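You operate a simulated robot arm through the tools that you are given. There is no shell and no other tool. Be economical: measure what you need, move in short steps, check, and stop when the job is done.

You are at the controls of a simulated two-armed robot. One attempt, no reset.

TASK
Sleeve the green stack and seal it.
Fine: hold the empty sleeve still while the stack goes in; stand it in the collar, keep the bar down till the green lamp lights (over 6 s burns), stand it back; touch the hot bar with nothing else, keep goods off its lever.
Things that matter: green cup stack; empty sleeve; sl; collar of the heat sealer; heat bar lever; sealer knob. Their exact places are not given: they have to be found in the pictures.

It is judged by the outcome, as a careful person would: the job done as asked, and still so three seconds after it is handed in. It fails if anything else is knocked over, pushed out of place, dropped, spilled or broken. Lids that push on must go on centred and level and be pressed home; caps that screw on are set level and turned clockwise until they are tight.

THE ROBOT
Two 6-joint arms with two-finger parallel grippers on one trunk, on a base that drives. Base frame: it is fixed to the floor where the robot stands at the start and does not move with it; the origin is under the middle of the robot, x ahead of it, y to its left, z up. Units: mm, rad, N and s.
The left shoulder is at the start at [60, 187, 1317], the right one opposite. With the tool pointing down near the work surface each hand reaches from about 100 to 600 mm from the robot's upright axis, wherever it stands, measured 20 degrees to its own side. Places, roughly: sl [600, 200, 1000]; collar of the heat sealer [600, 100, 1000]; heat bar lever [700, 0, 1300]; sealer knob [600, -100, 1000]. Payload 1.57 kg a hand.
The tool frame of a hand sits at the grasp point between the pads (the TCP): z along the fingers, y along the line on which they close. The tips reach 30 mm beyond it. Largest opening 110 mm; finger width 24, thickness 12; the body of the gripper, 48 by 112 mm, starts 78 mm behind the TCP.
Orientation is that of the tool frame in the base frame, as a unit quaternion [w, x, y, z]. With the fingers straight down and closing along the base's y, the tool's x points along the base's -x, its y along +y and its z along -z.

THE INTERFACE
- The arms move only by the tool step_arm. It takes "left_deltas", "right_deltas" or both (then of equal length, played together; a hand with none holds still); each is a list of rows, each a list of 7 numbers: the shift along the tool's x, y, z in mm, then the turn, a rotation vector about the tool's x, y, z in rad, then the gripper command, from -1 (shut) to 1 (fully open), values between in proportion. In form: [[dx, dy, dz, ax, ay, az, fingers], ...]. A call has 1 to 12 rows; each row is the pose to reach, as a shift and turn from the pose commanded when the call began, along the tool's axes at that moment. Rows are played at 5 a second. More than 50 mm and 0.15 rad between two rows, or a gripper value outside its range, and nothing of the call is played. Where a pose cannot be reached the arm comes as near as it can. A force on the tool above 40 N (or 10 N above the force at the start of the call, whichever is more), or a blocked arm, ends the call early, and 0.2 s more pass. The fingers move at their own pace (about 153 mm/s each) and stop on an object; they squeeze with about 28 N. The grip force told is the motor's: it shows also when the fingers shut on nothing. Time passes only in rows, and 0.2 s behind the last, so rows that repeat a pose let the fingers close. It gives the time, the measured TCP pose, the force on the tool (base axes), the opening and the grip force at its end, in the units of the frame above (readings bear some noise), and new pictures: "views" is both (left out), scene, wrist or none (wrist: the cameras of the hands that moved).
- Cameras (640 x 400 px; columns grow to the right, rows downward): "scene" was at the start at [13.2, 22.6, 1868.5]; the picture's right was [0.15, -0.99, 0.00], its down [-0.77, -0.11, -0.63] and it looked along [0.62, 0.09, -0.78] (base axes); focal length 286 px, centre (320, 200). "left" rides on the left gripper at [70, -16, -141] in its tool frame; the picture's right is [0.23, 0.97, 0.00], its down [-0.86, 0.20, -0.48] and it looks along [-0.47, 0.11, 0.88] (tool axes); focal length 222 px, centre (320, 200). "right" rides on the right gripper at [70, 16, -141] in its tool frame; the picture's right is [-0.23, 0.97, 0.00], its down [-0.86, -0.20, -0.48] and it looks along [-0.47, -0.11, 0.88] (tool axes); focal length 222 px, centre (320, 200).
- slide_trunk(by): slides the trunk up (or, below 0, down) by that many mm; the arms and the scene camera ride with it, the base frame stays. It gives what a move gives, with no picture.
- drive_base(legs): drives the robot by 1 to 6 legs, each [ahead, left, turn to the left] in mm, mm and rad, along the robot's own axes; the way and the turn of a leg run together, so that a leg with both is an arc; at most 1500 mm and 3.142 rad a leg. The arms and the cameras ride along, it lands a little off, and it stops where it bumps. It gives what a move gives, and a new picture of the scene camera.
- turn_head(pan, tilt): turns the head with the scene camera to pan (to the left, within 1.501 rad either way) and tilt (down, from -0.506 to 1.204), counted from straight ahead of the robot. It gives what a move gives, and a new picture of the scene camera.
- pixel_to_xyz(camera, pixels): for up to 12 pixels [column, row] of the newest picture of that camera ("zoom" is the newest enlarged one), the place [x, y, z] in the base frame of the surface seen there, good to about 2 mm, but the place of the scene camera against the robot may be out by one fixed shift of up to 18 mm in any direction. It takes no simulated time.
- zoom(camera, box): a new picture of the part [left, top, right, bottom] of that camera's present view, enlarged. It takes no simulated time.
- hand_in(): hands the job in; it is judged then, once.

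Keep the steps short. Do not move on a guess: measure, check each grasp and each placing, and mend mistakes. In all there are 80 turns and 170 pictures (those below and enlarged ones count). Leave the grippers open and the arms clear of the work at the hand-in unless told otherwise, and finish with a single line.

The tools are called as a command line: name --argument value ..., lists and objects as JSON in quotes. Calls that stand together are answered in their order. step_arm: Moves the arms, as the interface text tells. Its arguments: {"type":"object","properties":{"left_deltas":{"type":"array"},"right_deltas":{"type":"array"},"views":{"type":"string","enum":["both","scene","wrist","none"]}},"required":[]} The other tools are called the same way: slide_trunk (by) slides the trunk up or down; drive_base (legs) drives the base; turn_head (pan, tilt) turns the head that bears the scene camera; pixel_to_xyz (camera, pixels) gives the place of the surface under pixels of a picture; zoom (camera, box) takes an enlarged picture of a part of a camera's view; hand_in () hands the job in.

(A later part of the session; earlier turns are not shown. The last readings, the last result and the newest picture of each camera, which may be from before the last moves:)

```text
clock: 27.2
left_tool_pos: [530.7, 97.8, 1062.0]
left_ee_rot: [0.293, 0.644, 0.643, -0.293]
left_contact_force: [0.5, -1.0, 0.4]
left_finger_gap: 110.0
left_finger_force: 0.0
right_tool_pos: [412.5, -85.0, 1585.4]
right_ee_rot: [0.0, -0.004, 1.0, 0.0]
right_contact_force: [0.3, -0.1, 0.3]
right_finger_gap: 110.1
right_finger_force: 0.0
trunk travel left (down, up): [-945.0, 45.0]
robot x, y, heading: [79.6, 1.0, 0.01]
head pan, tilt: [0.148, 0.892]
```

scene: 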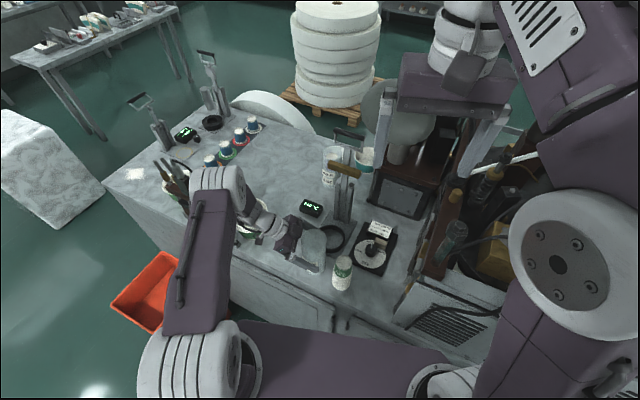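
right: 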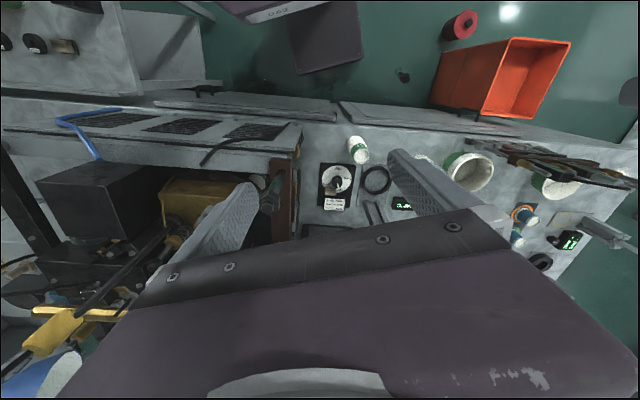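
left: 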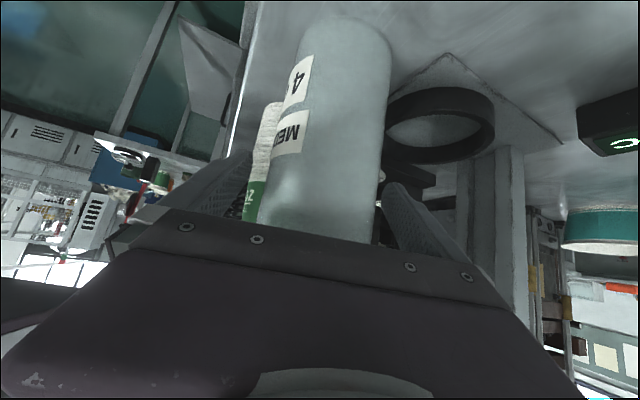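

The tilt hold fits well. Now I'll close the left hand on the sleeve; in the same call the right hand yaws 90° and comes over the stack at (486, 0, 1250).

step_arm --left_deltas '[[0, 0, 0, 0, 0, 0, 0.5], [0, 0, 0, 0, 0, 0, 0.2], [0, 0, 0, 0, 0, 0, -0.2], [0, 0, 0, 0, 0, 0, -0.2], [0, 0, 0, 0, 0, 0, -0.2], [0, 0, 0, 0, 0, 0, -0.2], [0, 0, 0, 0, 0, 0, -0.2], [0, 0, 0, 0, 0, 0, -0.2], [0, 0, 0, 0, 0, 0, -0.2], [0, 0, 0, 0, 0, 0, -0.2], [0, 0, 0, 0, 0, 0, -0.2], [0, 0, 0, 0, 0, 0, -0.2]]' --right_deltas '[[-6.7, 7.7, 30.5, 0, 0, -0.143, 1], [-13.4, 15.5, 61, 0, 0, -0.286, 1], [-20, 23.2, 91, 0, 0, -0.428, 1], [-26.7, 31, 122, 0, 0, -0.571, 1], [-33.4, 38.6, 152, 0, 0, -0.714, 1], [-40, 46.4, 183, 0, 0, -0.857, 1], [-46.8, 54, 213, 0, 0, -1, 1], [-53.5, 61.8, 244, 0, 0, -1.142, 1], [-60, 69.5, 274, 0, 0, -1.285, 1], [-66.8, 77.3, 305, 0, 0, -1.428, 1], [-73.5, 85, 335, 0, 0, -1.571, 1], [-73.5, 85, 335, 0, 0, -1.571, 1]]' --views "both"

```text
clock: 29.8
left_tool_pos: [529.5, 98.7, 1061.7]
left_ee_rot: [0.291, 0.645, 0.644, -0.292]
left_contact_force: [0.2, 1.3, 2.2]
left_finger_gap: 80.5
left_finger_force: 27.9
right_tool_pos: [485.6, 1.6, 1250.8]
right_ee_rot: [-0.001, 0.711, -0.704, 0.001]
right_contact_force: [-0.2, -1.0, 0.1]
right_finger_gap: 109.8
right_finger_force: 0.0
trunk travel left (down, up): [-945.0, 45.0]
robot x, y, heading: [82.5, -0.4, 0.006]
head pan, tilt: [0.148, 0.892]
```

scene: 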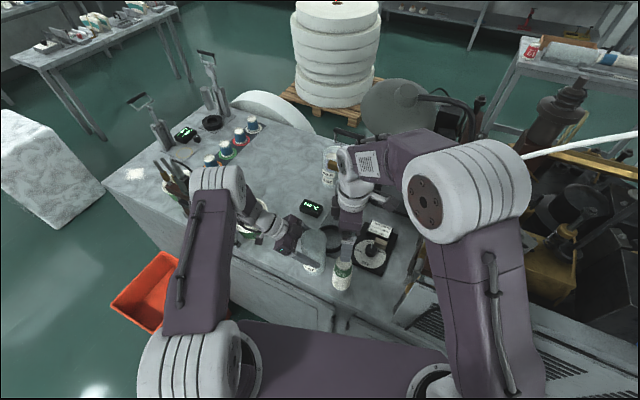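
right: 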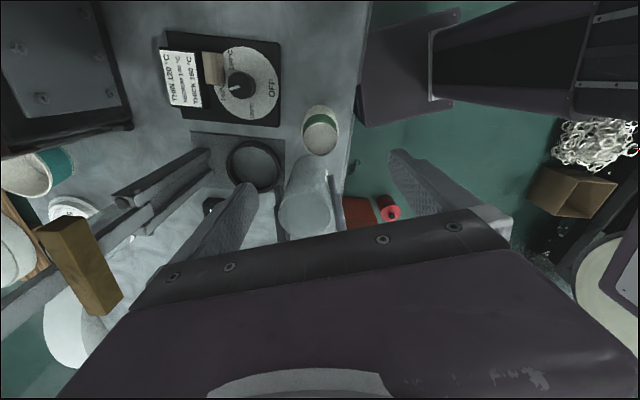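
left: 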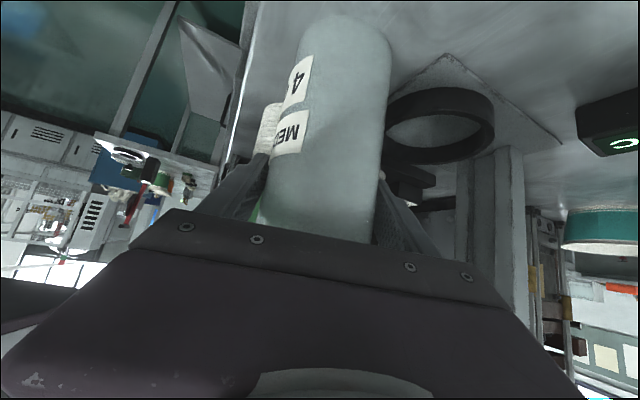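

Both in place. From the right wrist camera I'll measure the stack top and the sleeve mouth.

zoom --camera "right" --box '[264, 95, 360, 245]'

pixel_to_xyz --camera "right" --pixels '[[304, 138], [337, 138], [321, 121], [320, 152], [320, 138], [282, 212], [328, 212], [304, 192], [304, 232], [290, 195], [320, 195]]'

```text
2.67 times, centred on (312, 170) of right
```

zoom: 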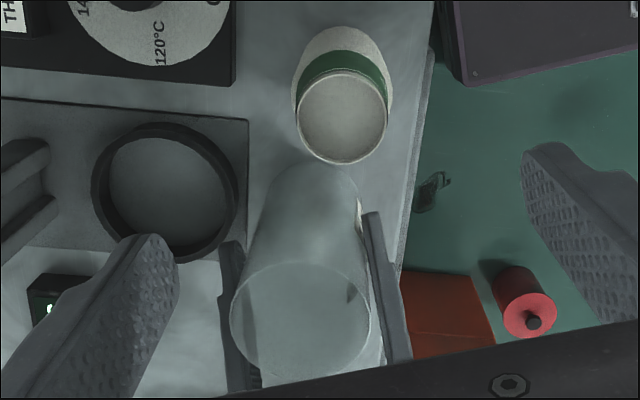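

```text
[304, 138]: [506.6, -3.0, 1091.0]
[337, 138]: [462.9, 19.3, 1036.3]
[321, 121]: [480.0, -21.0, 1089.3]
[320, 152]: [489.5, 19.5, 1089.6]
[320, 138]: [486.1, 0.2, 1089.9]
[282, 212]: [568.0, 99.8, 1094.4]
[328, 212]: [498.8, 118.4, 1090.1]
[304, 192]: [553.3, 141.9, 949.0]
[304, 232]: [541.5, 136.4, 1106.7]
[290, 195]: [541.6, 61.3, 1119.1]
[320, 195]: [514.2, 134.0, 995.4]
```

The stack's centre is at (486, 0) with its top at z ≈ 1095, and the sleeve's centre is at (529.5, 98.5). I'll lower the right hand so the tips overlap the top about 13 mm (TCP 1113), then close.

step_arm --right_deltas '[[1.2, -0.3, 46, 0, 0, 0, 1], [1.2, -0.3, 92, 0, 0, 0, 1], [1.2, -0.3, 138, 0, 0, 0, 1], [1.2, -0.3, 138, 0, 0, 0, 0.3], [1.2, -0.3, 138, 0, 0, 0, -0.4], [1.2, -0.3, 138, 0, 0, 0, -0.6], [1.2, -0.3, 138, 0, 0, 0, -0.6]]' --views "wrist"

```text
clock: 31.4
left_tool_pos: [530.1, 98.3, 1061.8]
left_ee_rot: [0.292, 0.644, 0.643, -0.294]
left_contact_force: [0.6, -0.4, 2.2]
left_finger_gap: 80.7
left_finger_force: 27.3
right_tool_pos: [485.5, 0.2, 1112.3]
right_ee_rot: [0.0, 0.711, -0.703, 0.001]
right_contact_force: [0.6, -0.2, 0.1]
right_finger_gap: 45.3
right_finger_force: 27.9
trunk travel left (down, up): [-945.0, 45.0]
robot x, y, heading: [79.2, 0.4, 0.009]
head pan, tilt: [0.148, 0.892]
```

right: 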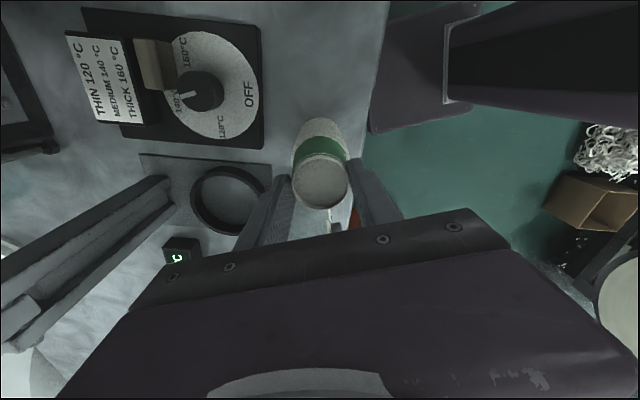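

The stack is gripped at 45 mm. Now lift it 195 mm, so its bottom is at about 1145, above the rim.

step_arm --right_deltas '[[0, 0, -20, 0, 0, 0, -0.6], [0, 0, -60, 0, 0, 0, -0.6], [0, 0, -105, 0, 0, 0, -0.6], [0, 0, -150, 0, 0, 0, -0.6], [0, 0, -195, 0, 0, 0, -0.6], [0, 0, -195, 0, 0, 0, -0.6]]' --views "both"

```text
clock: 32.8
left_tool_pos: [530.4, 97.5, 1061.7]
left_ee_rot: [0.293, 0.644, 0.644, -0.293]
left_contact_force: [-1.1, -0.4, 2.0]
left_finger_gap: 80.6
left_finger_force: 27.7
right_tool_pos: [487.6, -0.6, 1308.6]
right_ee_rot: [0.0, 0.71, -0.704, 0.0]
right_contact_force: [-0.2, 0.3, -0.8]
right_finger_gap: 45.3
right_finger_force: 27.8
trunk travel left (down, up): [-945.0, 45.0]
robot x, y, heading: [80.9, 0.2, 0.004]
head pan, tilt: [0.148, 0.892]
```

scene: 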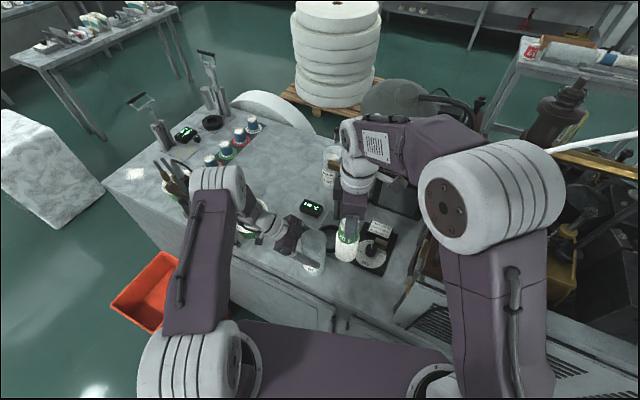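
right: 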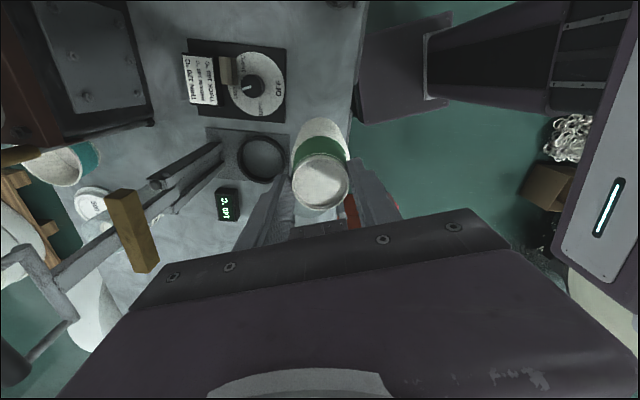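

The stack is held upright with the same look in the wrist view. Now move it across over the sleeve axis (529.8, 98.5), still above the rim.

step_arm --right_deltas '[[-33, -14.3, 0, 0, 0, 0, -0.6], [-66, -28.7, 0, 0, 0, 0, -0.6], [-98.7, -43, 0, 0, 0, 0, -0.6], [-98.7, -43, 0, 0, 0, 0, -0.6]]' --views "both"

zoom --camera "scene" --box '[270, 190, 370, 290]'

```text
clock: 33.8
left_tool_pos: [530.1, 99.2, 1060.8]
left_ee_rot: [0.292, 0.644, 0.644, -0.292]
left_contact_force: [0.7, 0.4, 0.9]
left_finger_gap: 80.4
left_finger_force: 27.3
right_tool_pos: [527.9, 97.1, 1305.4]
right_ee_rot: [0.0, 0.709, -0.705, 0.0]
right_contact_force: [0.5, 0.4, -1.2]
right_finger_gap: 45.1
right_finger_force: 28.0
trunk travel left (down, up): [-945.0, 45.0]
robot x, y, heading: [79.1, -3.5, 0.008]
head pan, tilt: [0.148, 0.892]
```

scene: 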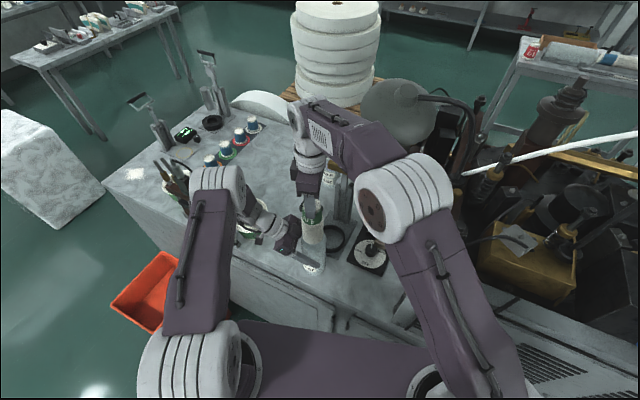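
right: 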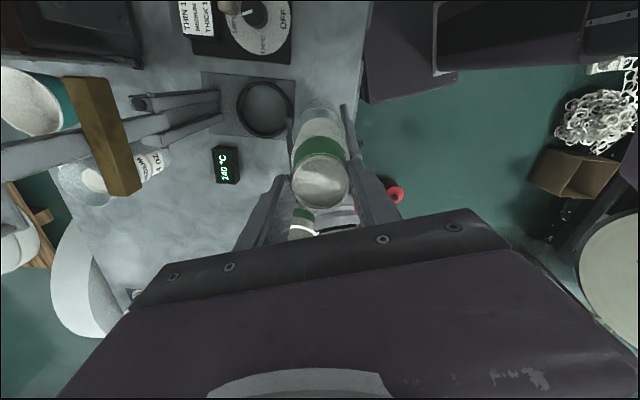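

```text
4.00 times, centred on (320, 240) of scene
```

zoom: 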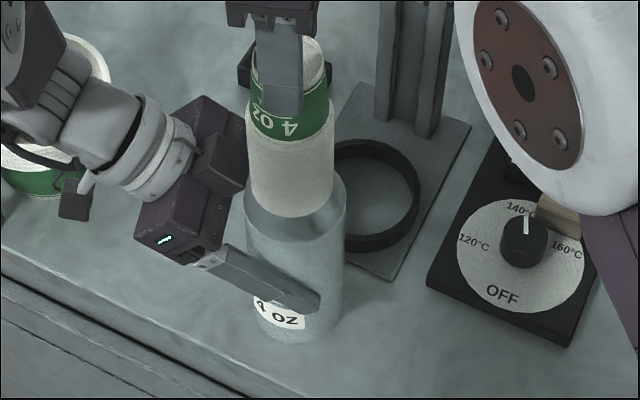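

The stack is aligned over the mouth. I'll lower slowly 60 mm to enter the sleeve; the force limit guards it.

step_arm --right_deltas '[[-1, -1, 15, 0, 0, 0, -0.6], [-1, -1, 30, 0, 0, 0, -0.6], [-1, -1, 45, 0, 0, 0, -0.6], [-1, -1, 60, 0, 0, 0, -0.6]]' --views "wrist"

zoom --camera "scene" --box '[290, 200, 350, 280]'

```text
clock: 34.8
left_tool_pos: [529.7, 98.5, 1061.1]
left_ee_rot: [0.292, 0.645, 0.643, -0.294]
left_contact_force: [-0.7, -0.5, 1.0]
left_finger_gap: 80.6
left_finger_force: 28.2
right_tool_pos: [528.8, 99.7, 1248.7]
right_ee_rot: [0.0, 0.711, -0.704, 0.001]
right_contact_force: [0.2, -0.3, -1.7]
right_finger_gap: 45.5
right_finger_force: 28.2
trunk travel left (down, up): [-945.0, 45.0]
robot x, y, heading: [78.4, 0.1, 0.005]
head pan, tilt: [0.148, 0.892]
```

right: 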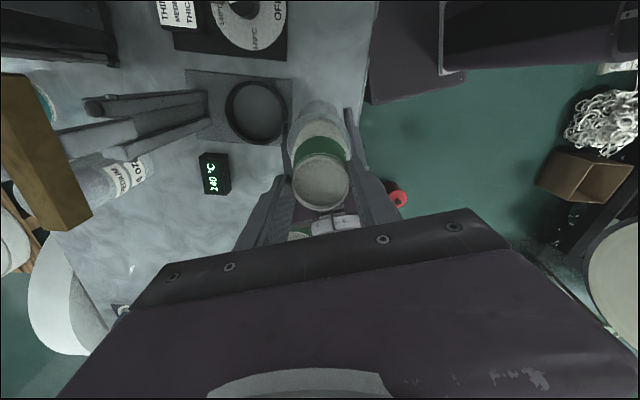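

```text
5.00 times, centred on (320, 240) of scene
```

zoom: 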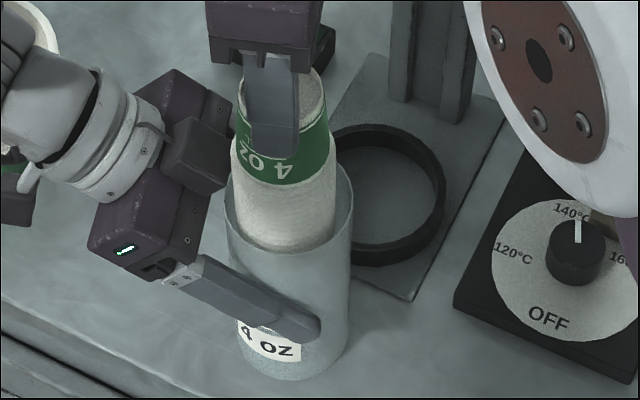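

The stack has entered without contact. I'll lower a further 97 mm so the fingertips sit just over the rim (TCP ≈ 1151).

step_arm --right_deltas '[[0.8, -0.5, 20, 0, 0, 0, -0.6], [0.8, -0.5, 40, 0, 0, 0, -0.6], [0.8, -0.5, 60, 0, 0, 0, -0.6], [0.8, -0.5, 80, 0, 0, 0, -0.6], [0.8, -0.5, 92, 0, 0, 0, -0.6], [0.8, -0.5, 97, 0, 0, 0, -0.6]]' --views "wrist"

zoom --camera "scene" --box '[290, 200, 350, 280]'

```text
clock: 36.2
left_tool_pos: [529.6, 97.4, 1061.8]
left_ee_rot: [0.292, 0.644, 0.643, -0.294]
left_contact_force: [0.6, -0.2, 1.6]
left_finger_gap: 80.5
left_finger_force: 27.2
right_tool_pos: [530.9, 98.7, 1150.0]
right_ee_rot: [0.0, 0.71, -0.704, 0.0]
right_contact_force: [-0.3, -0.2, -1.2]
right_finger_gap: 45.4
right_finger_force: 28.0
trunk travel left (down, up): [-945.0, 45.0]
robot x, y, heading: [81.2, 2.6, 0.007]
head pan, tilt: [0.148, 0.892]
```

right: 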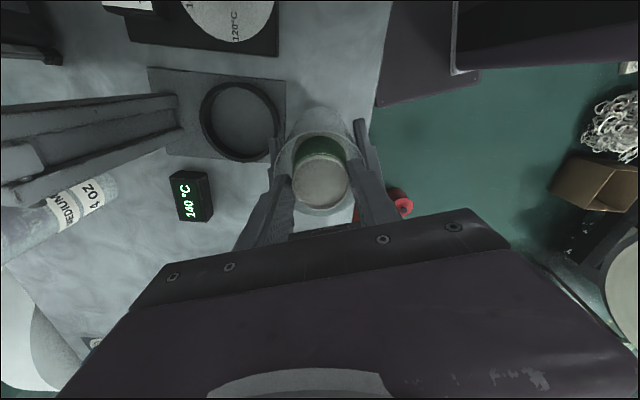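

```text
5.00 times, centred on (320, 240) of scene
```

zoom: 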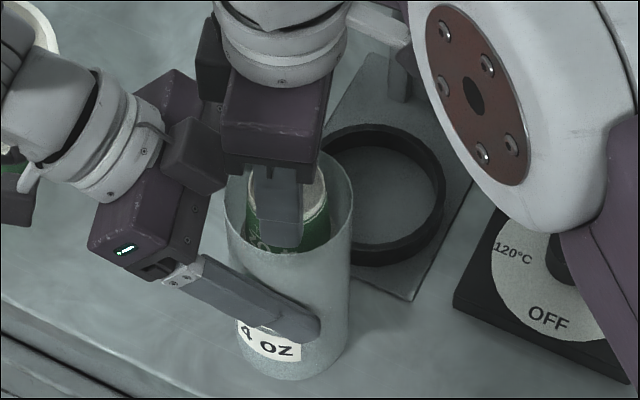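

The tips are just above the rim and the stack is about 130 mm inside. I'll open the right hand so the stack settles to the sleeve floor, then rise 150 mm.

step_arm --right_deltas '[[0, 0, 0, 0, 0, 0, 0.2], [0, 0, 0, 0, 0, 0, 0.2], [0, 0, 0, 0, 0, 0, 0.2], [0, 0, -40, 0, 0, 0, 0.2], [0, 0, -80, 0, 0, 0, 0.2], [0, 0, -120, 0, 0, 0, 0.2], [0, 0, -150, 0, 0, 0, 0.2]]' --views "both"

zoom --camera "scene" --box '[290, 200, 350, 280]'

```text
clock: 37.8
left_tool_pos: [529.8, 98.7, 1060.9]
left_ee_rot: [0.292, 0.645, 0.643, -0.293]
left_contact_force: [0.2, -0.2, 1.0]
left_finger_gap: 80.3
left_finger_force: 27.9
right_tool_pos: [530.3, 98.4, 1301.6]
right_ee_rot: [-0.001, 0.71, -0.704, 0.001]
right_contact_force: [0.2, 0.2, 0.3]
right_finger_gap: 65.8
right_finger_force: 0.1
trunk travel left (down, up): [-945.0, 45.0]
robot x, y, heading: [79.9, -0.0, 0.008]
head pan, tilt: [0.148, 0.892]
```

scene: 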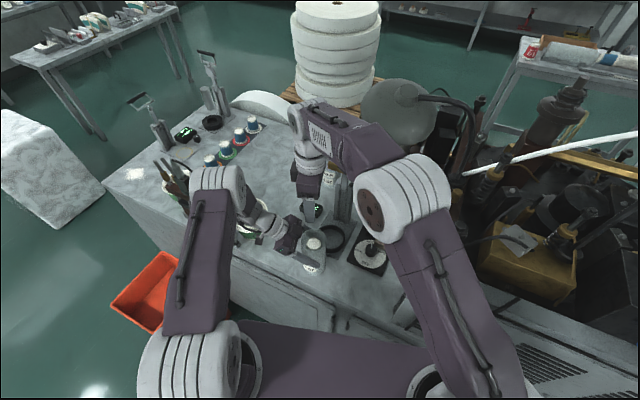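
right: 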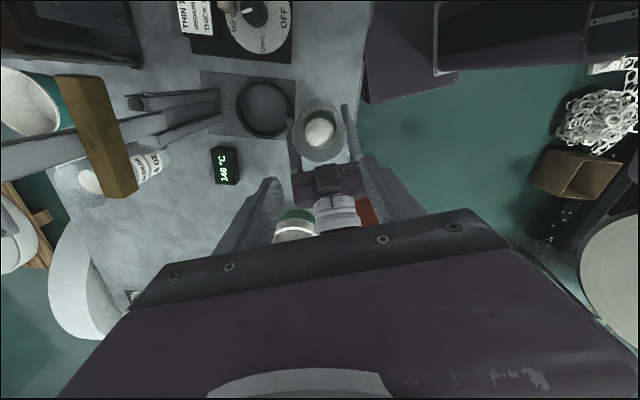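

```text
5.00 times, centred on (320, 240) of scene
```

zoom: 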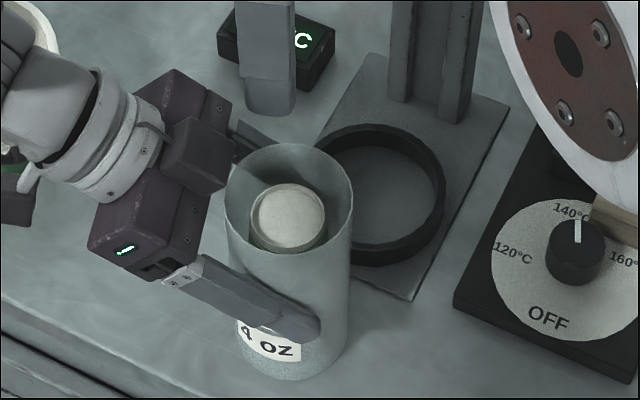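

The stack sits inside the sleeve. Next I'll measure the collar with the right wrist camera, then carry the sleeve.

zoom --camera "right" --box '[200, 60, 360, 160]'

```text
4.00 times, centred on (280, 110) of right
```

zoom: 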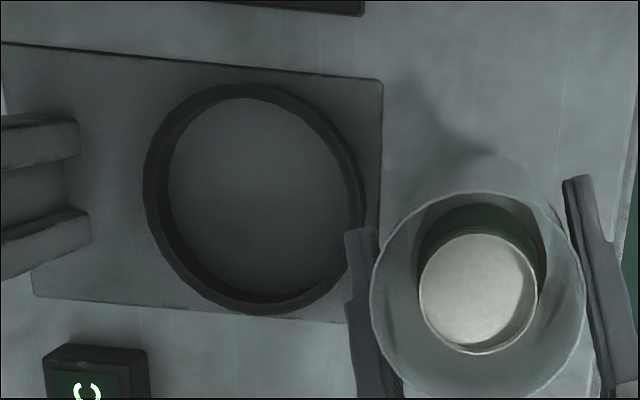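

pixel_to_xyz --camera "zoom" --pixels '[[250, 92], [255, 303], [152, 195], [357, 190], [345, 190], [250, 108], [255, 290], [180, 260], [270, 200], [478, 197], [375, 290], [480, 300]]'

```text
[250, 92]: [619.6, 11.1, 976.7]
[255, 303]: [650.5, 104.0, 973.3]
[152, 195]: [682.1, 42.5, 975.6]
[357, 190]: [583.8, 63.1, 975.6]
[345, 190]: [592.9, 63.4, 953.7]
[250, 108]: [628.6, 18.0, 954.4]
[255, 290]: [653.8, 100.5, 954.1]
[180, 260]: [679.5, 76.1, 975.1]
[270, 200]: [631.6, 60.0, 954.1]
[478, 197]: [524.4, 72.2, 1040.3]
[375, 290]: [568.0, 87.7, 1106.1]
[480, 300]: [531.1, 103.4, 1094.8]
```

The collar centre is (633.7, 57.5) with its top at 976. I'll lift the filled sleeve 45 mm and carry it over the collar, moving the right hand away meanwhile.

step_arm --left_deltas '[[-17, 0, -15, 0, 0, 0, -0.2], [-33.9, 0, -29.6, 0, 0, 0, -0.2], [-33.9, 0, -29.6, 0, 0, 0, -0.2], [-42.9, 34.7, -19.3, 0, 0, 0, -0.2], [-51.9, 69.4, -9, 0, 0, 0, -0.2], [-60.9, 104, 1.3, 0, 0, 0, -0.2], [-60.9, 104, 1.3, 0, 0, 0, -0.2]]' --right_deltas '[[40, 12, -25, 0, 0, 0, 0.2], [80, 25, -50, 0, 0, 0, 0.2], [120, 37, -75, 0, 0, 0, 0.2], [160, 50, -100, 0, 0, 0, 0.2], [160, 50, -100, 0, 0, 0, 0.2], [160, 50, -100, 0, 0, 0, 0.2], [160, 50, -100, 0, 0, 0, 0.2]]' --views "both"

zoom --camera "scene" --box '[290, 170, 390, 270]'

```text
clock: 39.4
left_tool_pos: [633.0, 57.7, 1105.5]
left_ee_rot: [0.291, 0.645, 0.643, -0.294]
left_contact_force: [0.3, -0.7, -1.6]
left_finger_gap: 80.4
left_finger_force: 28.2
right_tool_pos: [479.9, -62.1, 1400.3]
right_ee_rot: [-0.001, 0.71, -0.704, 0.001]
right_contact_force: [0.0, 0.0, -0.1]
right_finger_gap: 65.9
right_finger_force: 0.0
trunk travel left (down, up): [-945.0, 45.0]
robot x, y, heading: [78.3, 2.5, 0.007]
head pan, tilt: [0.148, 0.892]
```

scene: 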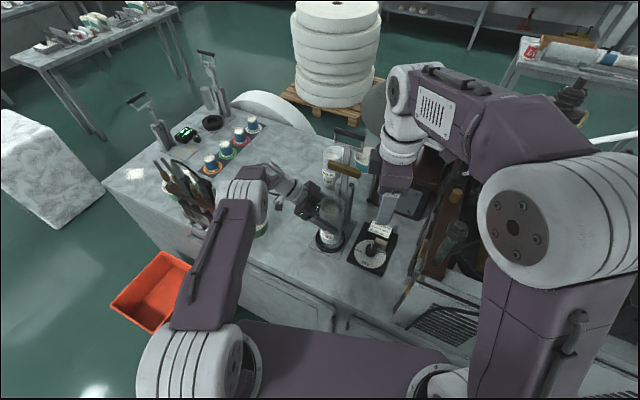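
right: 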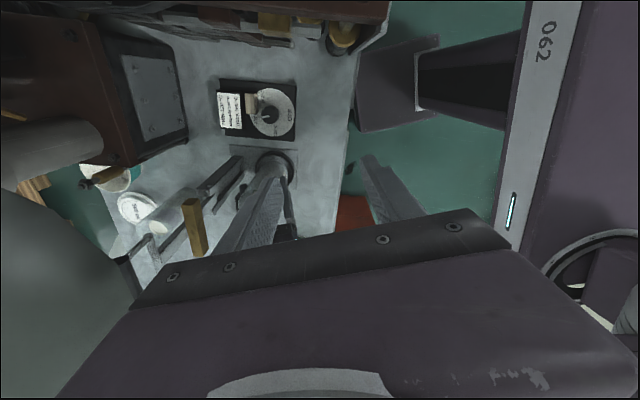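
left: 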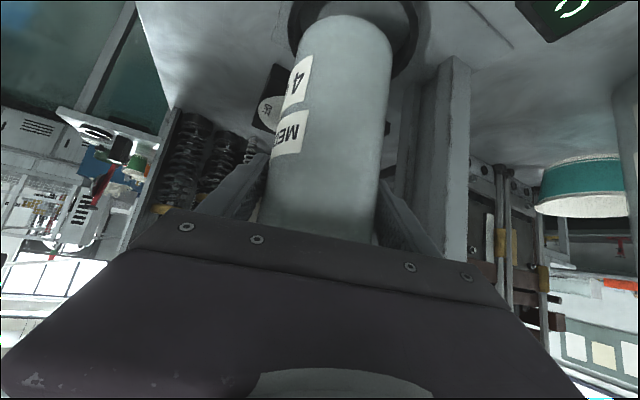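

```text
4.00 times, centred on (340, 220) of scene
```

zoom: 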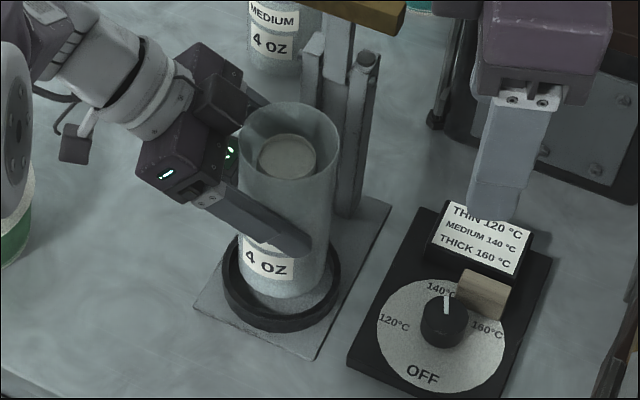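

The stack came along and the sleeve is right over the collar. I'll lower 40 mm into it, slowly.

step_arm --left_deltas '[[7.5, 0.7, 6.6, 0, 0, 0, -0.2], [15, 0.7, 13.2, 0, 0, 0, -0.2], [21, 0.7, 18.4, 0, 0, 0, -0.2], [26, 0.7, 22.7, 0, 0, 0, -0.2], [29, 0.7, 25.3, 0, 0, 0, -0.2], [30.5, 0.7, 26.6, 0, 0, 0, -0.2]]' --views "none"

zoom --camera "scene" --box '[290, 170, 390, 270]'

```text
clock: 40.8
left_tool_pos: [634.8, 58.2, 1065.1]
left_ee_rot: [0.291, 0.645, 0.643, -0.293]
left_contact_force: [0.1, -0.3, -1.8]
left_finger_gap: 80.4
left_finger_force: 27.8
right_tool_pos: [480.5, -62.4, 1402.0]
right_ee_rot: [0.0, 0.71, -0.704, 0.0]
right_contact_force: [0.6, 0.8, 0.1]
right_finger_gap: 66.3
right_finger_force: 0.1
trunk travel left (down, up): [-945.0, 45.0]
robot x, y, heading: [81.3, -0.2, 0.009]
head pan, tilt: [0.148, 0.892]
```

```text
4.00 times, centred on (340, 220) of scene
```

zoom: 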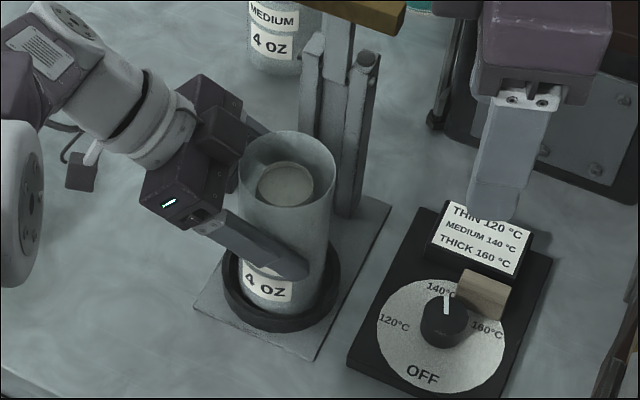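

It's inside the collar but not yet bearing. I'll lower up to 5 mm more to seat it, open moderately (96 mm), and back out along the tool axis 150 mm.

step_arm --left_deltas '[[1.1, -0.8, 1, 0, 0, 0, -0.2], [2.3, -0.8, 2, 0, 0, 0, -0.2], [3.8, -0.8, 3.3, 0, 0, 0, -0.2], [3.8, -0.8, 3.3, 0, 0, 0, -0.2]]' --views "none"

```text
clock: 41.8
left_tool_pos: [633.9, 57.5, 1064.1]
left_ee_rot: [0.293, 0.645, 0.642, -0.292]
left_contact_force: [4.2, 1.3, 20.8]
left_finger_gap: 80.5
left_finger_force: 27.9
right_tool_pos: [478.0, -61.7, 1401.8]
right_ee_rot: [-0.001, 0.71, -0.704, 0.001]
right_contact_force: [-0.1, -0.4, 0.0]
right_finger_gap: 66.0
right_finger_force: 0.1
trunk travel left (down, up): [-945.0, 45.0]
robot x, y, heading: [81.1, -2.2, 0.012]
head pan, tilt: [0.148, 0.892]
```

It is seated with 21 N upward. Now open and back out up-left, then raise.

step_arm --left_deltas '[[-2, 0, -1.5, 0, 0, 0, 0.3], [-2, 0, -1.5, 0, 0, 0, 0.75], [-2, 0, -1.5, 0, 0, 0, 0.75], [-2, 0, -40, 0, 0, 0, 0.75], [-2, 0, -80, 0, 0, 0, 0.75], [-2, 0, -120, 0, 0, 0, 0.75], [-2, 0, -150, 0, 0, 0, 0.75], [-32, -10, -170, 0, 0, 0, 0.75], [-62, -20, -190, 0, 0, 0, 0.75], [-70, -30, -225, 0, 0, 0, 0.75]]' --views "scene"

zoom --camera "scene" --box '[290, 120, 410, 270]'

```text
clock: 44.0
left_tool_pos: [600.9, 182.2, 1264.0]
left_ee_rot: [0.292, 0.644, 0.643, -0.293]
left_contact_force: [-0.9, 0.6, 0.7]
left_finger_gap: 96.6
left_finger_force: 0.1
right_tool_pos: [480.0, -61.4, 1401.3]
right_ee_rot: [-0.001, 0.711, -0.704, 0.001]
right_contact_force: [-0.3, 0.1, 0.3]
right_finger_gap: 66.0
right_finger_force: 0.1
trunk travel left (down, up): [-945.0, 45.0]
robot x, y, heading: [82.2, -1.2, 0.004]
head pan, tilt: [0.148, 0.892]
```

scene: 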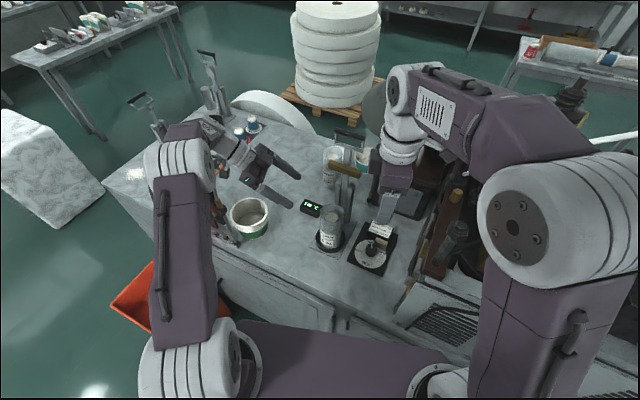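

```text
2.67 times, centred on (350, 195) of scene
```

zoom: 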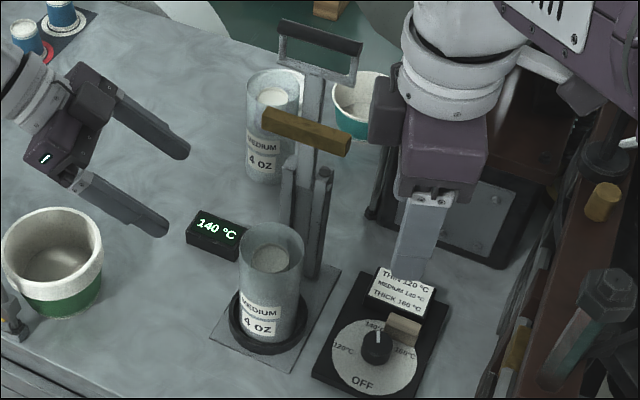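

The sleeve stands upright in the collar. For the lever I'll use the closed right fist hooked behind the handle (axis ≈ (723, 28, 1362)), swing it forward and press down. First I'll raise the left hand clear and bring the right fist above the handle at (700, 28, 1490), tilted 45°, to test reach.

step_arm --left_deltas '[[-15, -13, -13, 0, 0, 0, 0.75], [-30, -26, -26, 0, 0, 0, 0.75], [-45, -40, -39, 0, 0, 0, 0.75], [-60, -53, -52, 0, 0, 0, 0.75], [-75, -66, -66, 0, 0, 0, 0.75], [-90, -80, -79, 0, 0, 0, 0.75], [-90, -80, -79, 0, 0, 0, 0.75]]' --right_deltas '[[-10, -25, -40, 0.13, 0, 0, -1], [-25, -65, -60, 0.26, 0, 0, -1], [-42, -105, -75, 0.39, 0, 0, -1], [-60, -145, -90, 0.52, 0, 0, -1], [-75, -183, -90, 0.65, 0, 0, -1], [-90, -220, -90, 0.785, 0, 0, -1], [-90, -220, -90, 0.785, 0, 0, -1]]' --views "both"

```text
clock: 45.6
left_tool_pos: [523.3, 180.8, 1381.9]
left_ee_rot: [0.292, 0.644, 0.644, -0.293]
left_contact_force: [0.5, 0.7, 0.9]
left_finger_gap: 96.3
left_finger_force: 0.0
right_tool_pos: [701.3, 30.5, 1492.3]
right_ee_rot: [-0.272, 0.656, -0.65, 0.27]
right_contact_force: [-0.3, 0.9, -0.2]
right_finger_gap: 0.0
right_finger_force: 21.5
trunk travel left (down, up): [-945.0, 45.0]
robot x, y, heading: [79.5, -5.4, 0.008]
head pan, tilt: [0.148, 0.892]
```

scene: 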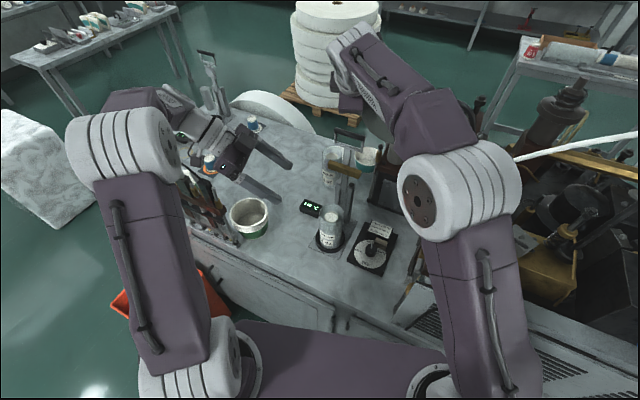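
right: 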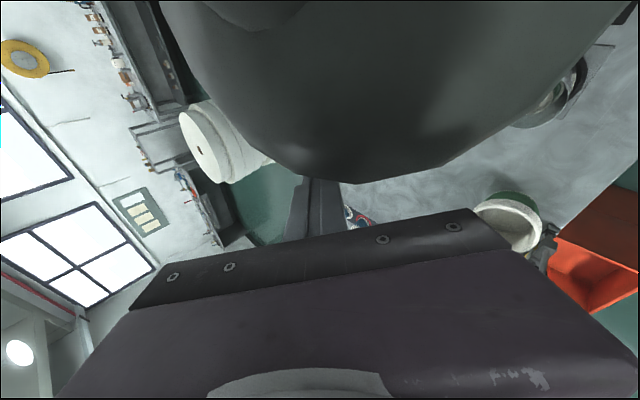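
left: 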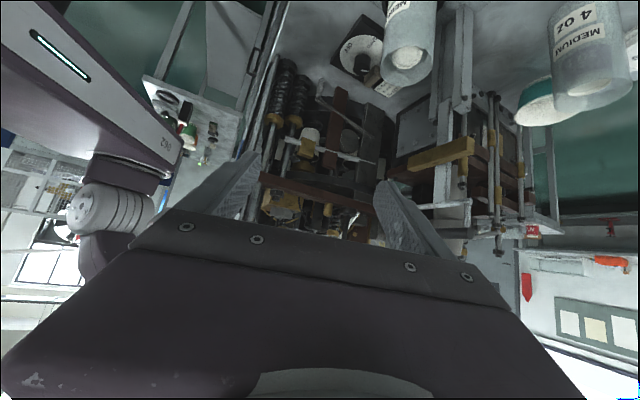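

Reach is fine. I'll check what the dark shape near the right camera is, and measure the lever with the left camera.

pixel_to_xyz --camera "right" --pixels '[[350, 100], [350, 170], [250, 110], [500, 100]]'

zoom --camera "left" --box '[380, 60, 540, 260]'

zoom --camera "scene" --box '[310, 20, 430, 190]'

```text
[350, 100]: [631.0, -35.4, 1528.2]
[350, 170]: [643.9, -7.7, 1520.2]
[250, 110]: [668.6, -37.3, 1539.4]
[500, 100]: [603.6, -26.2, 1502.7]
```

```text
2.00 times, centred on (460, 160) of left
```

zoom: 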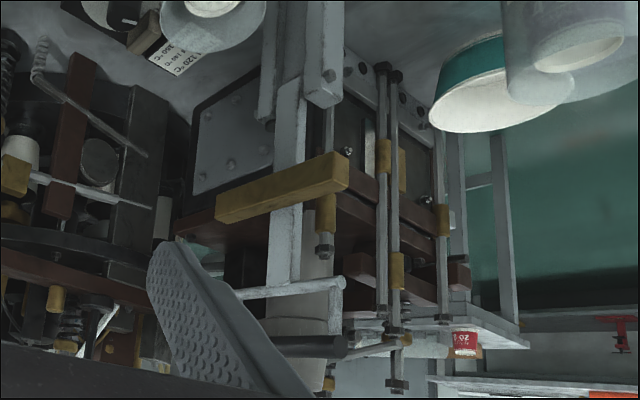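

```text
2.35 times, centred on (370, 105) of scene
```

zoom: 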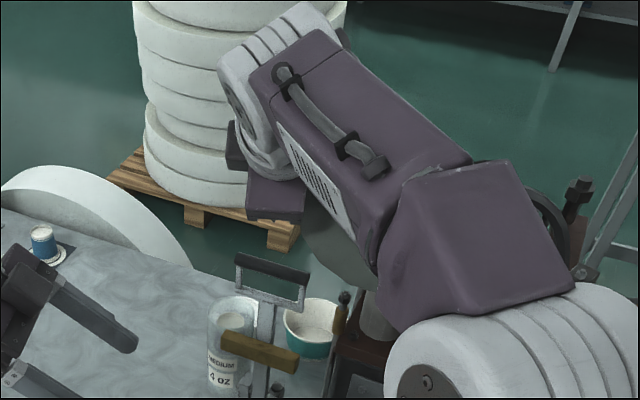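

A lamp dome hangs close to the right hand, with its surface at about (644, −8, 1520). I'll map its extent before moving.

pixel_to_xyz --camera "zoom" --pixels '[[315, 215], [320, 240], [340, 240], [360, 275], [375, 285], [310, 260], [270, 265], [272, 200], [250, 200], [245, 262], [300, 275], [555, 220]]'

pixel_to_xyz --camera "right" --pixels '[[200, 60], [280, 150], [320, 175], [400, 180], [460, 160], [520, 110], [600, 30], [180, 20], [400, 20], [300, 20], [318, 200], [318, 230]]'

```text
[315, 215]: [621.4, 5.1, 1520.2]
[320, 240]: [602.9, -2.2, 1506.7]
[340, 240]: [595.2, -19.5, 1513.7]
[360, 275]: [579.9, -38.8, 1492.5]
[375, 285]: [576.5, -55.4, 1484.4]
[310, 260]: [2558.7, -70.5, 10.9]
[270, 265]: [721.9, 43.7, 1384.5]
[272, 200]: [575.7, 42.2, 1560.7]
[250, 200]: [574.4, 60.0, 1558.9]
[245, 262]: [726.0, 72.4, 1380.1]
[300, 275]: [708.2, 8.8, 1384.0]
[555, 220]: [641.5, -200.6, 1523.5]
```

```text
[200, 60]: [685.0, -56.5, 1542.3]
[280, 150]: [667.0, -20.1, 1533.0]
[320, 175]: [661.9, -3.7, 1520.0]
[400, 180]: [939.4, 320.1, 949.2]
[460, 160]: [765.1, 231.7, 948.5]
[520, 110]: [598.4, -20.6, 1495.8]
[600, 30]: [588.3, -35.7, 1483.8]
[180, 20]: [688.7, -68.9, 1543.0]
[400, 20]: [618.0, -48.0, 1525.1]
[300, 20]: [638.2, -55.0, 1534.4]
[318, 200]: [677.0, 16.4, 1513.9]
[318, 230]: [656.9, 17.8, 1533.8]
```

The dome's left edge is at y ≈ −5, too close to the hand and forearm. I'll retract the right hand back and up along y ≈ 45, then strafe the base left 230 mm. Then the right arm comes straight at the lever with the dome clear to its right.

step_arm --right_deltas '[[-5, 20, -27, -0.13, 0, 0, -1], [-8, 40, -54, -0.26, 0, 0, -1], [-10, 60, -81, -0.39, 0, 0, -1], [-12, 80, -108, -0.52, 0, 0, -1], [-14, 100, -135, -0.65, 0, 0, -1], [-15, 120, -163, -0.785, 0, 0, -1]]' --views "none"

drive_base --legs '[[0, 230, 0]]'

```text
clock: 47.0
left_tool_pos: [521.3, 179.8, 1383.3]
left_ee_rot: [0.292, 0.645, 0.643, -0.293]
left_contact_force: [0.0, -0.2, 0.5]
left_finger_gap: 96.5
left_finger_force: 0.1
right_tool_pos: [491.4, 39.1, 1514.4]
right_ee_rot: [-0.003, 0.71, -0.704, 0.0]
right_contact_force: [-0.4, 0.0, 0.7]
right_finger_gap: 0.0
right_finger_force: 21.4
right hand out of reach, approached as far as the arm can: row 5, 6
trunk travel left (down, up): [-945.0, 45.0]
robot x, y, heading: [79.4, 2.8, 0.008]
head pan, tilt: [0.148, 0.892]
```

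```text
clock: 48.7
left_tool_pos: [520.4, 407.3, 1383.5]
left_ee_rot: [0.291, 0.644, 0.645, -0.291]
left_contact_force: [0.2, -0.5, -0.5]
left_finger_gap: 96.3
left_finger_force: 0.1
right_tool_pos: [492.0, 264.9, 1515.0]
right_ee_rot: [-0.003, 0.711, -0.704, -0.001]
right_contact_force: [0.0, 0.4, -0.1]
right_finger_gap: 0.0
right_finger_force: 21.6
trunk travel left (down, up): [-945.0, 45.0]
robot x, y, heading: [77.2, 229.7, 0.005]
head pan, tilt: [0.148, 0.892]
```

scene: 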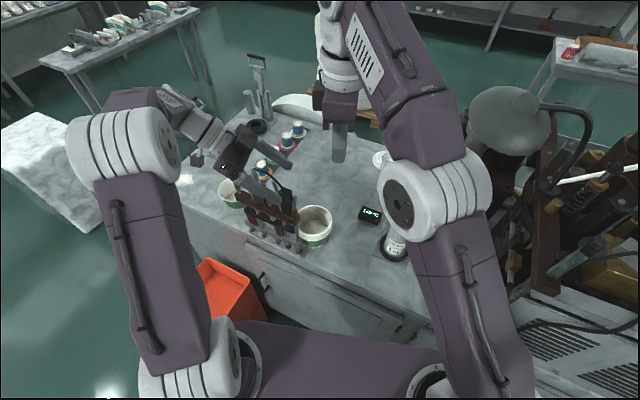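

The base strafed freely and the dome is now well to the right. Next: right fist towards (690, 62, 1490) with heading −0.245 and a 45° tilt.

step_arm --right_deltas '[[29, -28, 3.6, 0.112, 0.014, 0.033, -1], [58, -57, 7, 0.223, 0.027, 0.066, -1], [87, -85, 11, 0.335, 0.041, 0.1, -1], [116, -113, 14, 0.446, 0.055, 0.133, -1], [145, -141, 18, 0.558, 0.069, 0.166, -1], [174, -170, 21, 0.669, 0.082, 0.199, -1], [203, -198, 25, 0.781, 0.096, 0.232, -1], [203, -198, 25, 0.781, 0.096, 0.232, -1]]' --views "none"

turn_head --pan -0.35 --tilt 0.75

```text
clock: 50.5
left_tool_pos: [519.6, 412.8, 1382.8]
left_ee_rot: [0.293, 0.643, 0.644, -0.293]
left_contact_force: [0.1, -0.5, 0.1]
left_finger_gap: 96.6
left_finger_force: 0.1
right_tool_pos: [692.9, 68.1, 1487.6]
right_ee_rot: [0.239, -0.572, 0.725, -0.302]
right_contact_force: [-0.3, 1.4, 0.2]
right_finger_gap: 0.1
right_finger_force: 21.3
trunk travel left (down, up): [-945.0, 45.0]
robot x, y, heading: [80.1, 234.5, 0.012]
head pan, tilt: [0.148, 0.892]
```

```text
clock: 51.5
left_tool_pos: [520.5, 413.2, 1383.1]
left_ee_rot: [0.292, 0.643, 0.645, -0.293]
left_contact_force: [0.0, -0.2, -0.4]
left_finger_gap: 96.4
left_finger_force: 0.0
right_tool_pos: [692.7, 69.0, 1488.4]
right_ee_rot: [0.238, -0.573, 0.725, -0.301]
right_contact_force: [0.2, -0.8, 0.1]
right_finger_gap: 0.1
right_finger_force: 21.9
trunk travel left (down, up): [-945.0, 45.0]
robot x, y, heading: [82.6, 228.7, 0.006]
head pan, tilt: [-0.351, 0.75]
```

scene: 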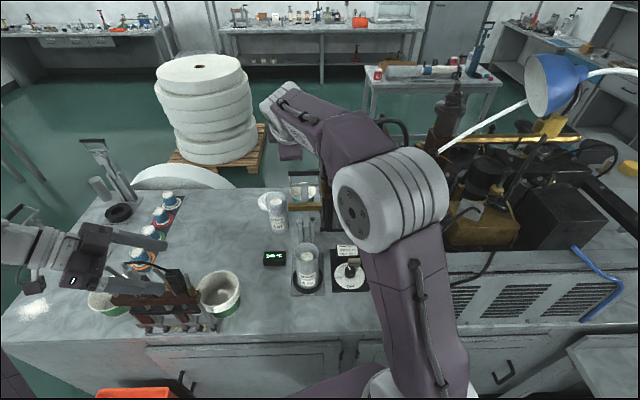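

Reached (693, 68, 1488). I'll zoom on the lever.

zoom --camera "scene" --box '[250, 120, 370, 300]'

```text
2.22 times, centred on (310, 210) of scene
```

zoom: 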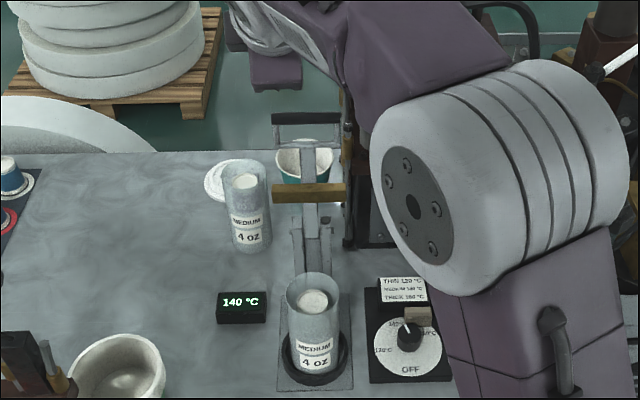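

Measuring the handle again in this view.

pixel_to_xyz --camera "zoom" --pixels '[[276, 118], [338, 118], [307, 114], [307, 120], [307, 124], [280, 147], [310, 200], [309, 280], [274, 85], [345, 330], [280, 190], [340, 190]]'

```text
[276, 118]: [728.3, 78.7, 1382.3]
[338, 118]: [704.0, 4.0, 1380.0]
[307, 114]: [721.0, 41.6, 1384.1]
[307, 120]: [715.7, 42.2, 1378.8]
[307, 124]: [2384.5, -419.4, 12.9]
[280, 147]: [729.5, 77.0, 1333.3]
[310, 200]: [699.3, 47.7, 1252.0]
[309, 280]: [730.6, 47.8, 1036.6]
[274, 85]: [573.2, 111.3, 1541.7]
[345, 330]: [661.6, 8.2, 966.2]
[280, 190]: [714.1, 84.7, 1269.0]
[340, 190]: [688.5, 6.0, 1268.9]
```

The handle axis is confirmed at about (723, 30, 1363). Now the fist goes over and down behind the handle, leaving a gap of about 12 mm.

step_arm --right_deltas '[[7.7, -4.6, 38.6, 0, 0, 0, -1], [15.4, -9.2, 77.2, 0, 0, 0, -1], [15.4, 10, 91, 0, 0, 0, -1], [15.4, 30.4, 105.5, 0, 0, 0, -1], [15.4, 30.4, 105.5, 0, 0, 0, -1]]' --views "both"

zoom --camera "scene" --box '[270, 130, 350, 220]'

```text
clock: 52.7
left_tool_pos: [522.1, 412.3, 1381.9]
left_ee_rot: [0.291, 0.644, 0.644, -0.293]
left_contact_force: [-0.4, 0.0, 0.6]
left_finger_gap: 96.1
left_finger_force: 0.0
right_tool_pos: [741.2, 41.5, 1393.5]
right_ee_rot: [0.238, -0.572, 0.725, -0.3]
right_contact_force: [0.1, 0.9, -0.4]
right_finger_gap: 0.1
right_finger_force: 20.8
trunk travel left (down, up): [-945.0, 45.0]
robot x, y, heading: [75.3, 228.7, 0.011]
head pan, tilt: [-0.351, 0.75]
```

scene: 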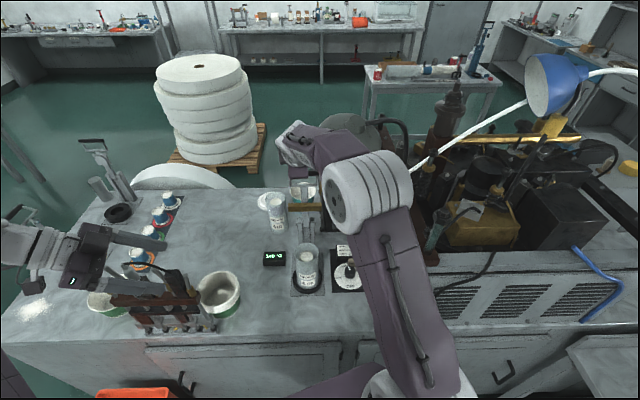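
right: 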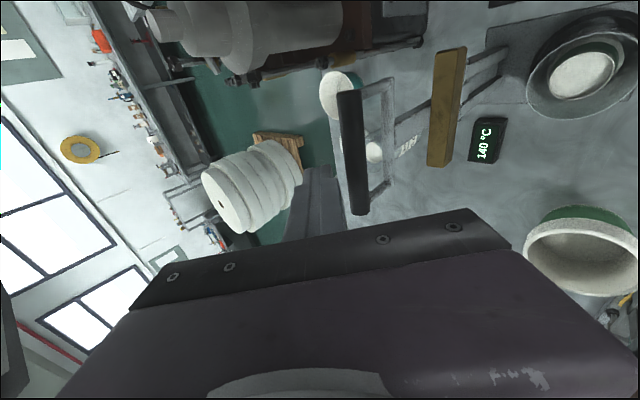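

```text
4.44 times, centred on (310, 175) of scene
```

zoom: 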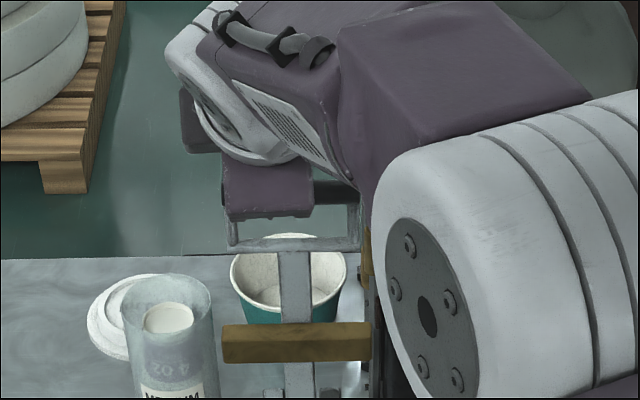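

From the right camera I see the handle beside the fist. I'll measure handle and fingertip in this view.

pixel_to_xyz --camera "right" --pixels '[[350, 95], [352, 120], [355, 150], [358, 180], [360, 210], [343, 150], [367, 150], [318, 172], [330, 185], [308, 190], [318, 210], [446, 105]]'

```text
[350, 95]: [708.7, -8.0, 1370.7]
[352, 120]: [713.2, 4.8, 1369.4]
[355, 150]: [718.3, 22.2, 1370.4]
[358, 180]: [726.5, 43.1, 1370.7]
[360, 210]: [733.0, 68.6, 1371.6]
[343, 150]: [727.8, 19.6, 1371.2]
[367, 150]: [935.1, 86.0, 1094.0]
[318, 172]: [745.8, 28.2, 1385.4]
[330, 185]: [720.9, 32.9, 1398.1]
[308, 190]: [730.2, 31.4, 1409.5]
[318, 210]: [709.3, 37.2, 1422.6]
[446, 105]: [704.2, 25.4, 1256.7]
```

The handle axis is about 1363 high and directly in front of the fist. I'll begin the swing, pulling through the first 30° along the arc.

step_arm --right_deltas '[[0, 6, -5, 0, 0, 0, -1], [0, 11.2, -9.1, 0, 0, 0, -1], [0, 31.6, -27.6, -0.026, 0, 0, -1], [0, 53.9, -43.5, -0.052, 0, 0, -1], [0, 78.1, -56.9, -0.087, 0, 0, -1], [0, 103.6, -66.8, -0.122, 0, 0, -1]]' --views "both"

```text
clock: 54.1
left_tool_pos: [520.1, 412.8, 1382.3]
left_ee_rot: [0.294, 0.643, 0.644, -0.292]
left_contact_force: [-0.9, -0.4, 0.3]
left_finger_gap: 96.6
left_finger_force: 0.0
right_tool_pos: [621.4, 71.4, 1367.0]
right_ee_rot: [0.204, -0.586, 0.742, -0.255]
right_contact_force: [0.9, -0.5, 0.1]
right_finger_gap: 0.2
right_finger_force: 21.4
trunk travel left (down, up): [-945.0, 45.0]
robot x, y, heading: [79.4, 228.5, 0.007]
head pan, tilt: [-0.351, 0.75]
```

scene: 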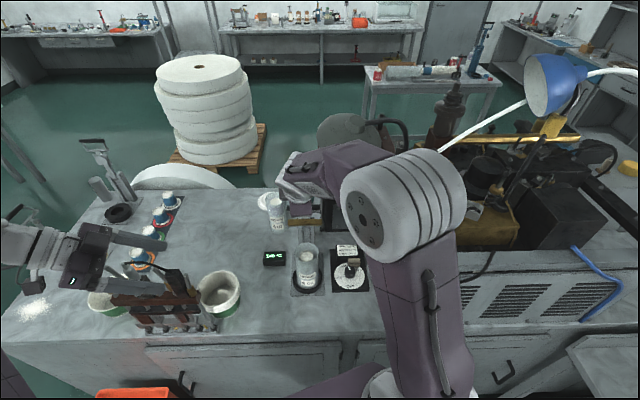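
right: 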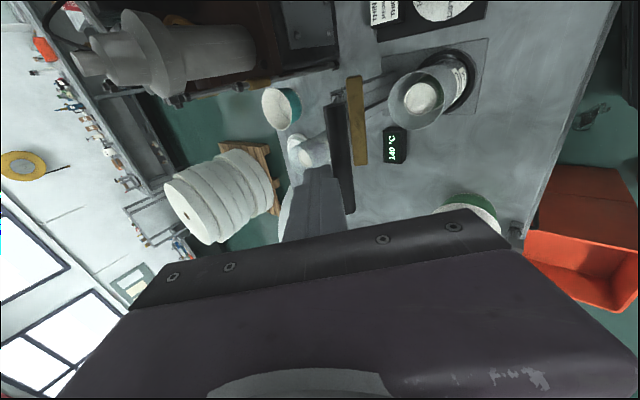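

The handle seems to follow the fist. I'll measure where handle and bar are now.

pixel_to_xyz --camera "right" --pixels '[[334, 115], [340, 150], [346, 190], [350, 208], [352, 90], [357, 120], [362, 150], [328, 190], [318, 175], [375, 90]]'

```text
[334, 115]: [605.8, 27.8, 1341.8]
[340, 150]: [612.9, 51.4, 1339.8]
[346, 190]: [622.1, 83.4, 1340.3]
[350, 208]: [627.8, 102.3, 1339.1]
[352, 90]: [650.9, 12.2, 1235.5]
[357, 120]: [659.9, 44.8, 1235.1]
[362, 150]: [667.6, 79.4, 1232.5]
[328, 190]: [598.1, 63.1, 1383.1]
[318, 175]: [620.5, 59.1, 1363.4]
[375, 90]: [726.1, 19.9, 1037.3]
```

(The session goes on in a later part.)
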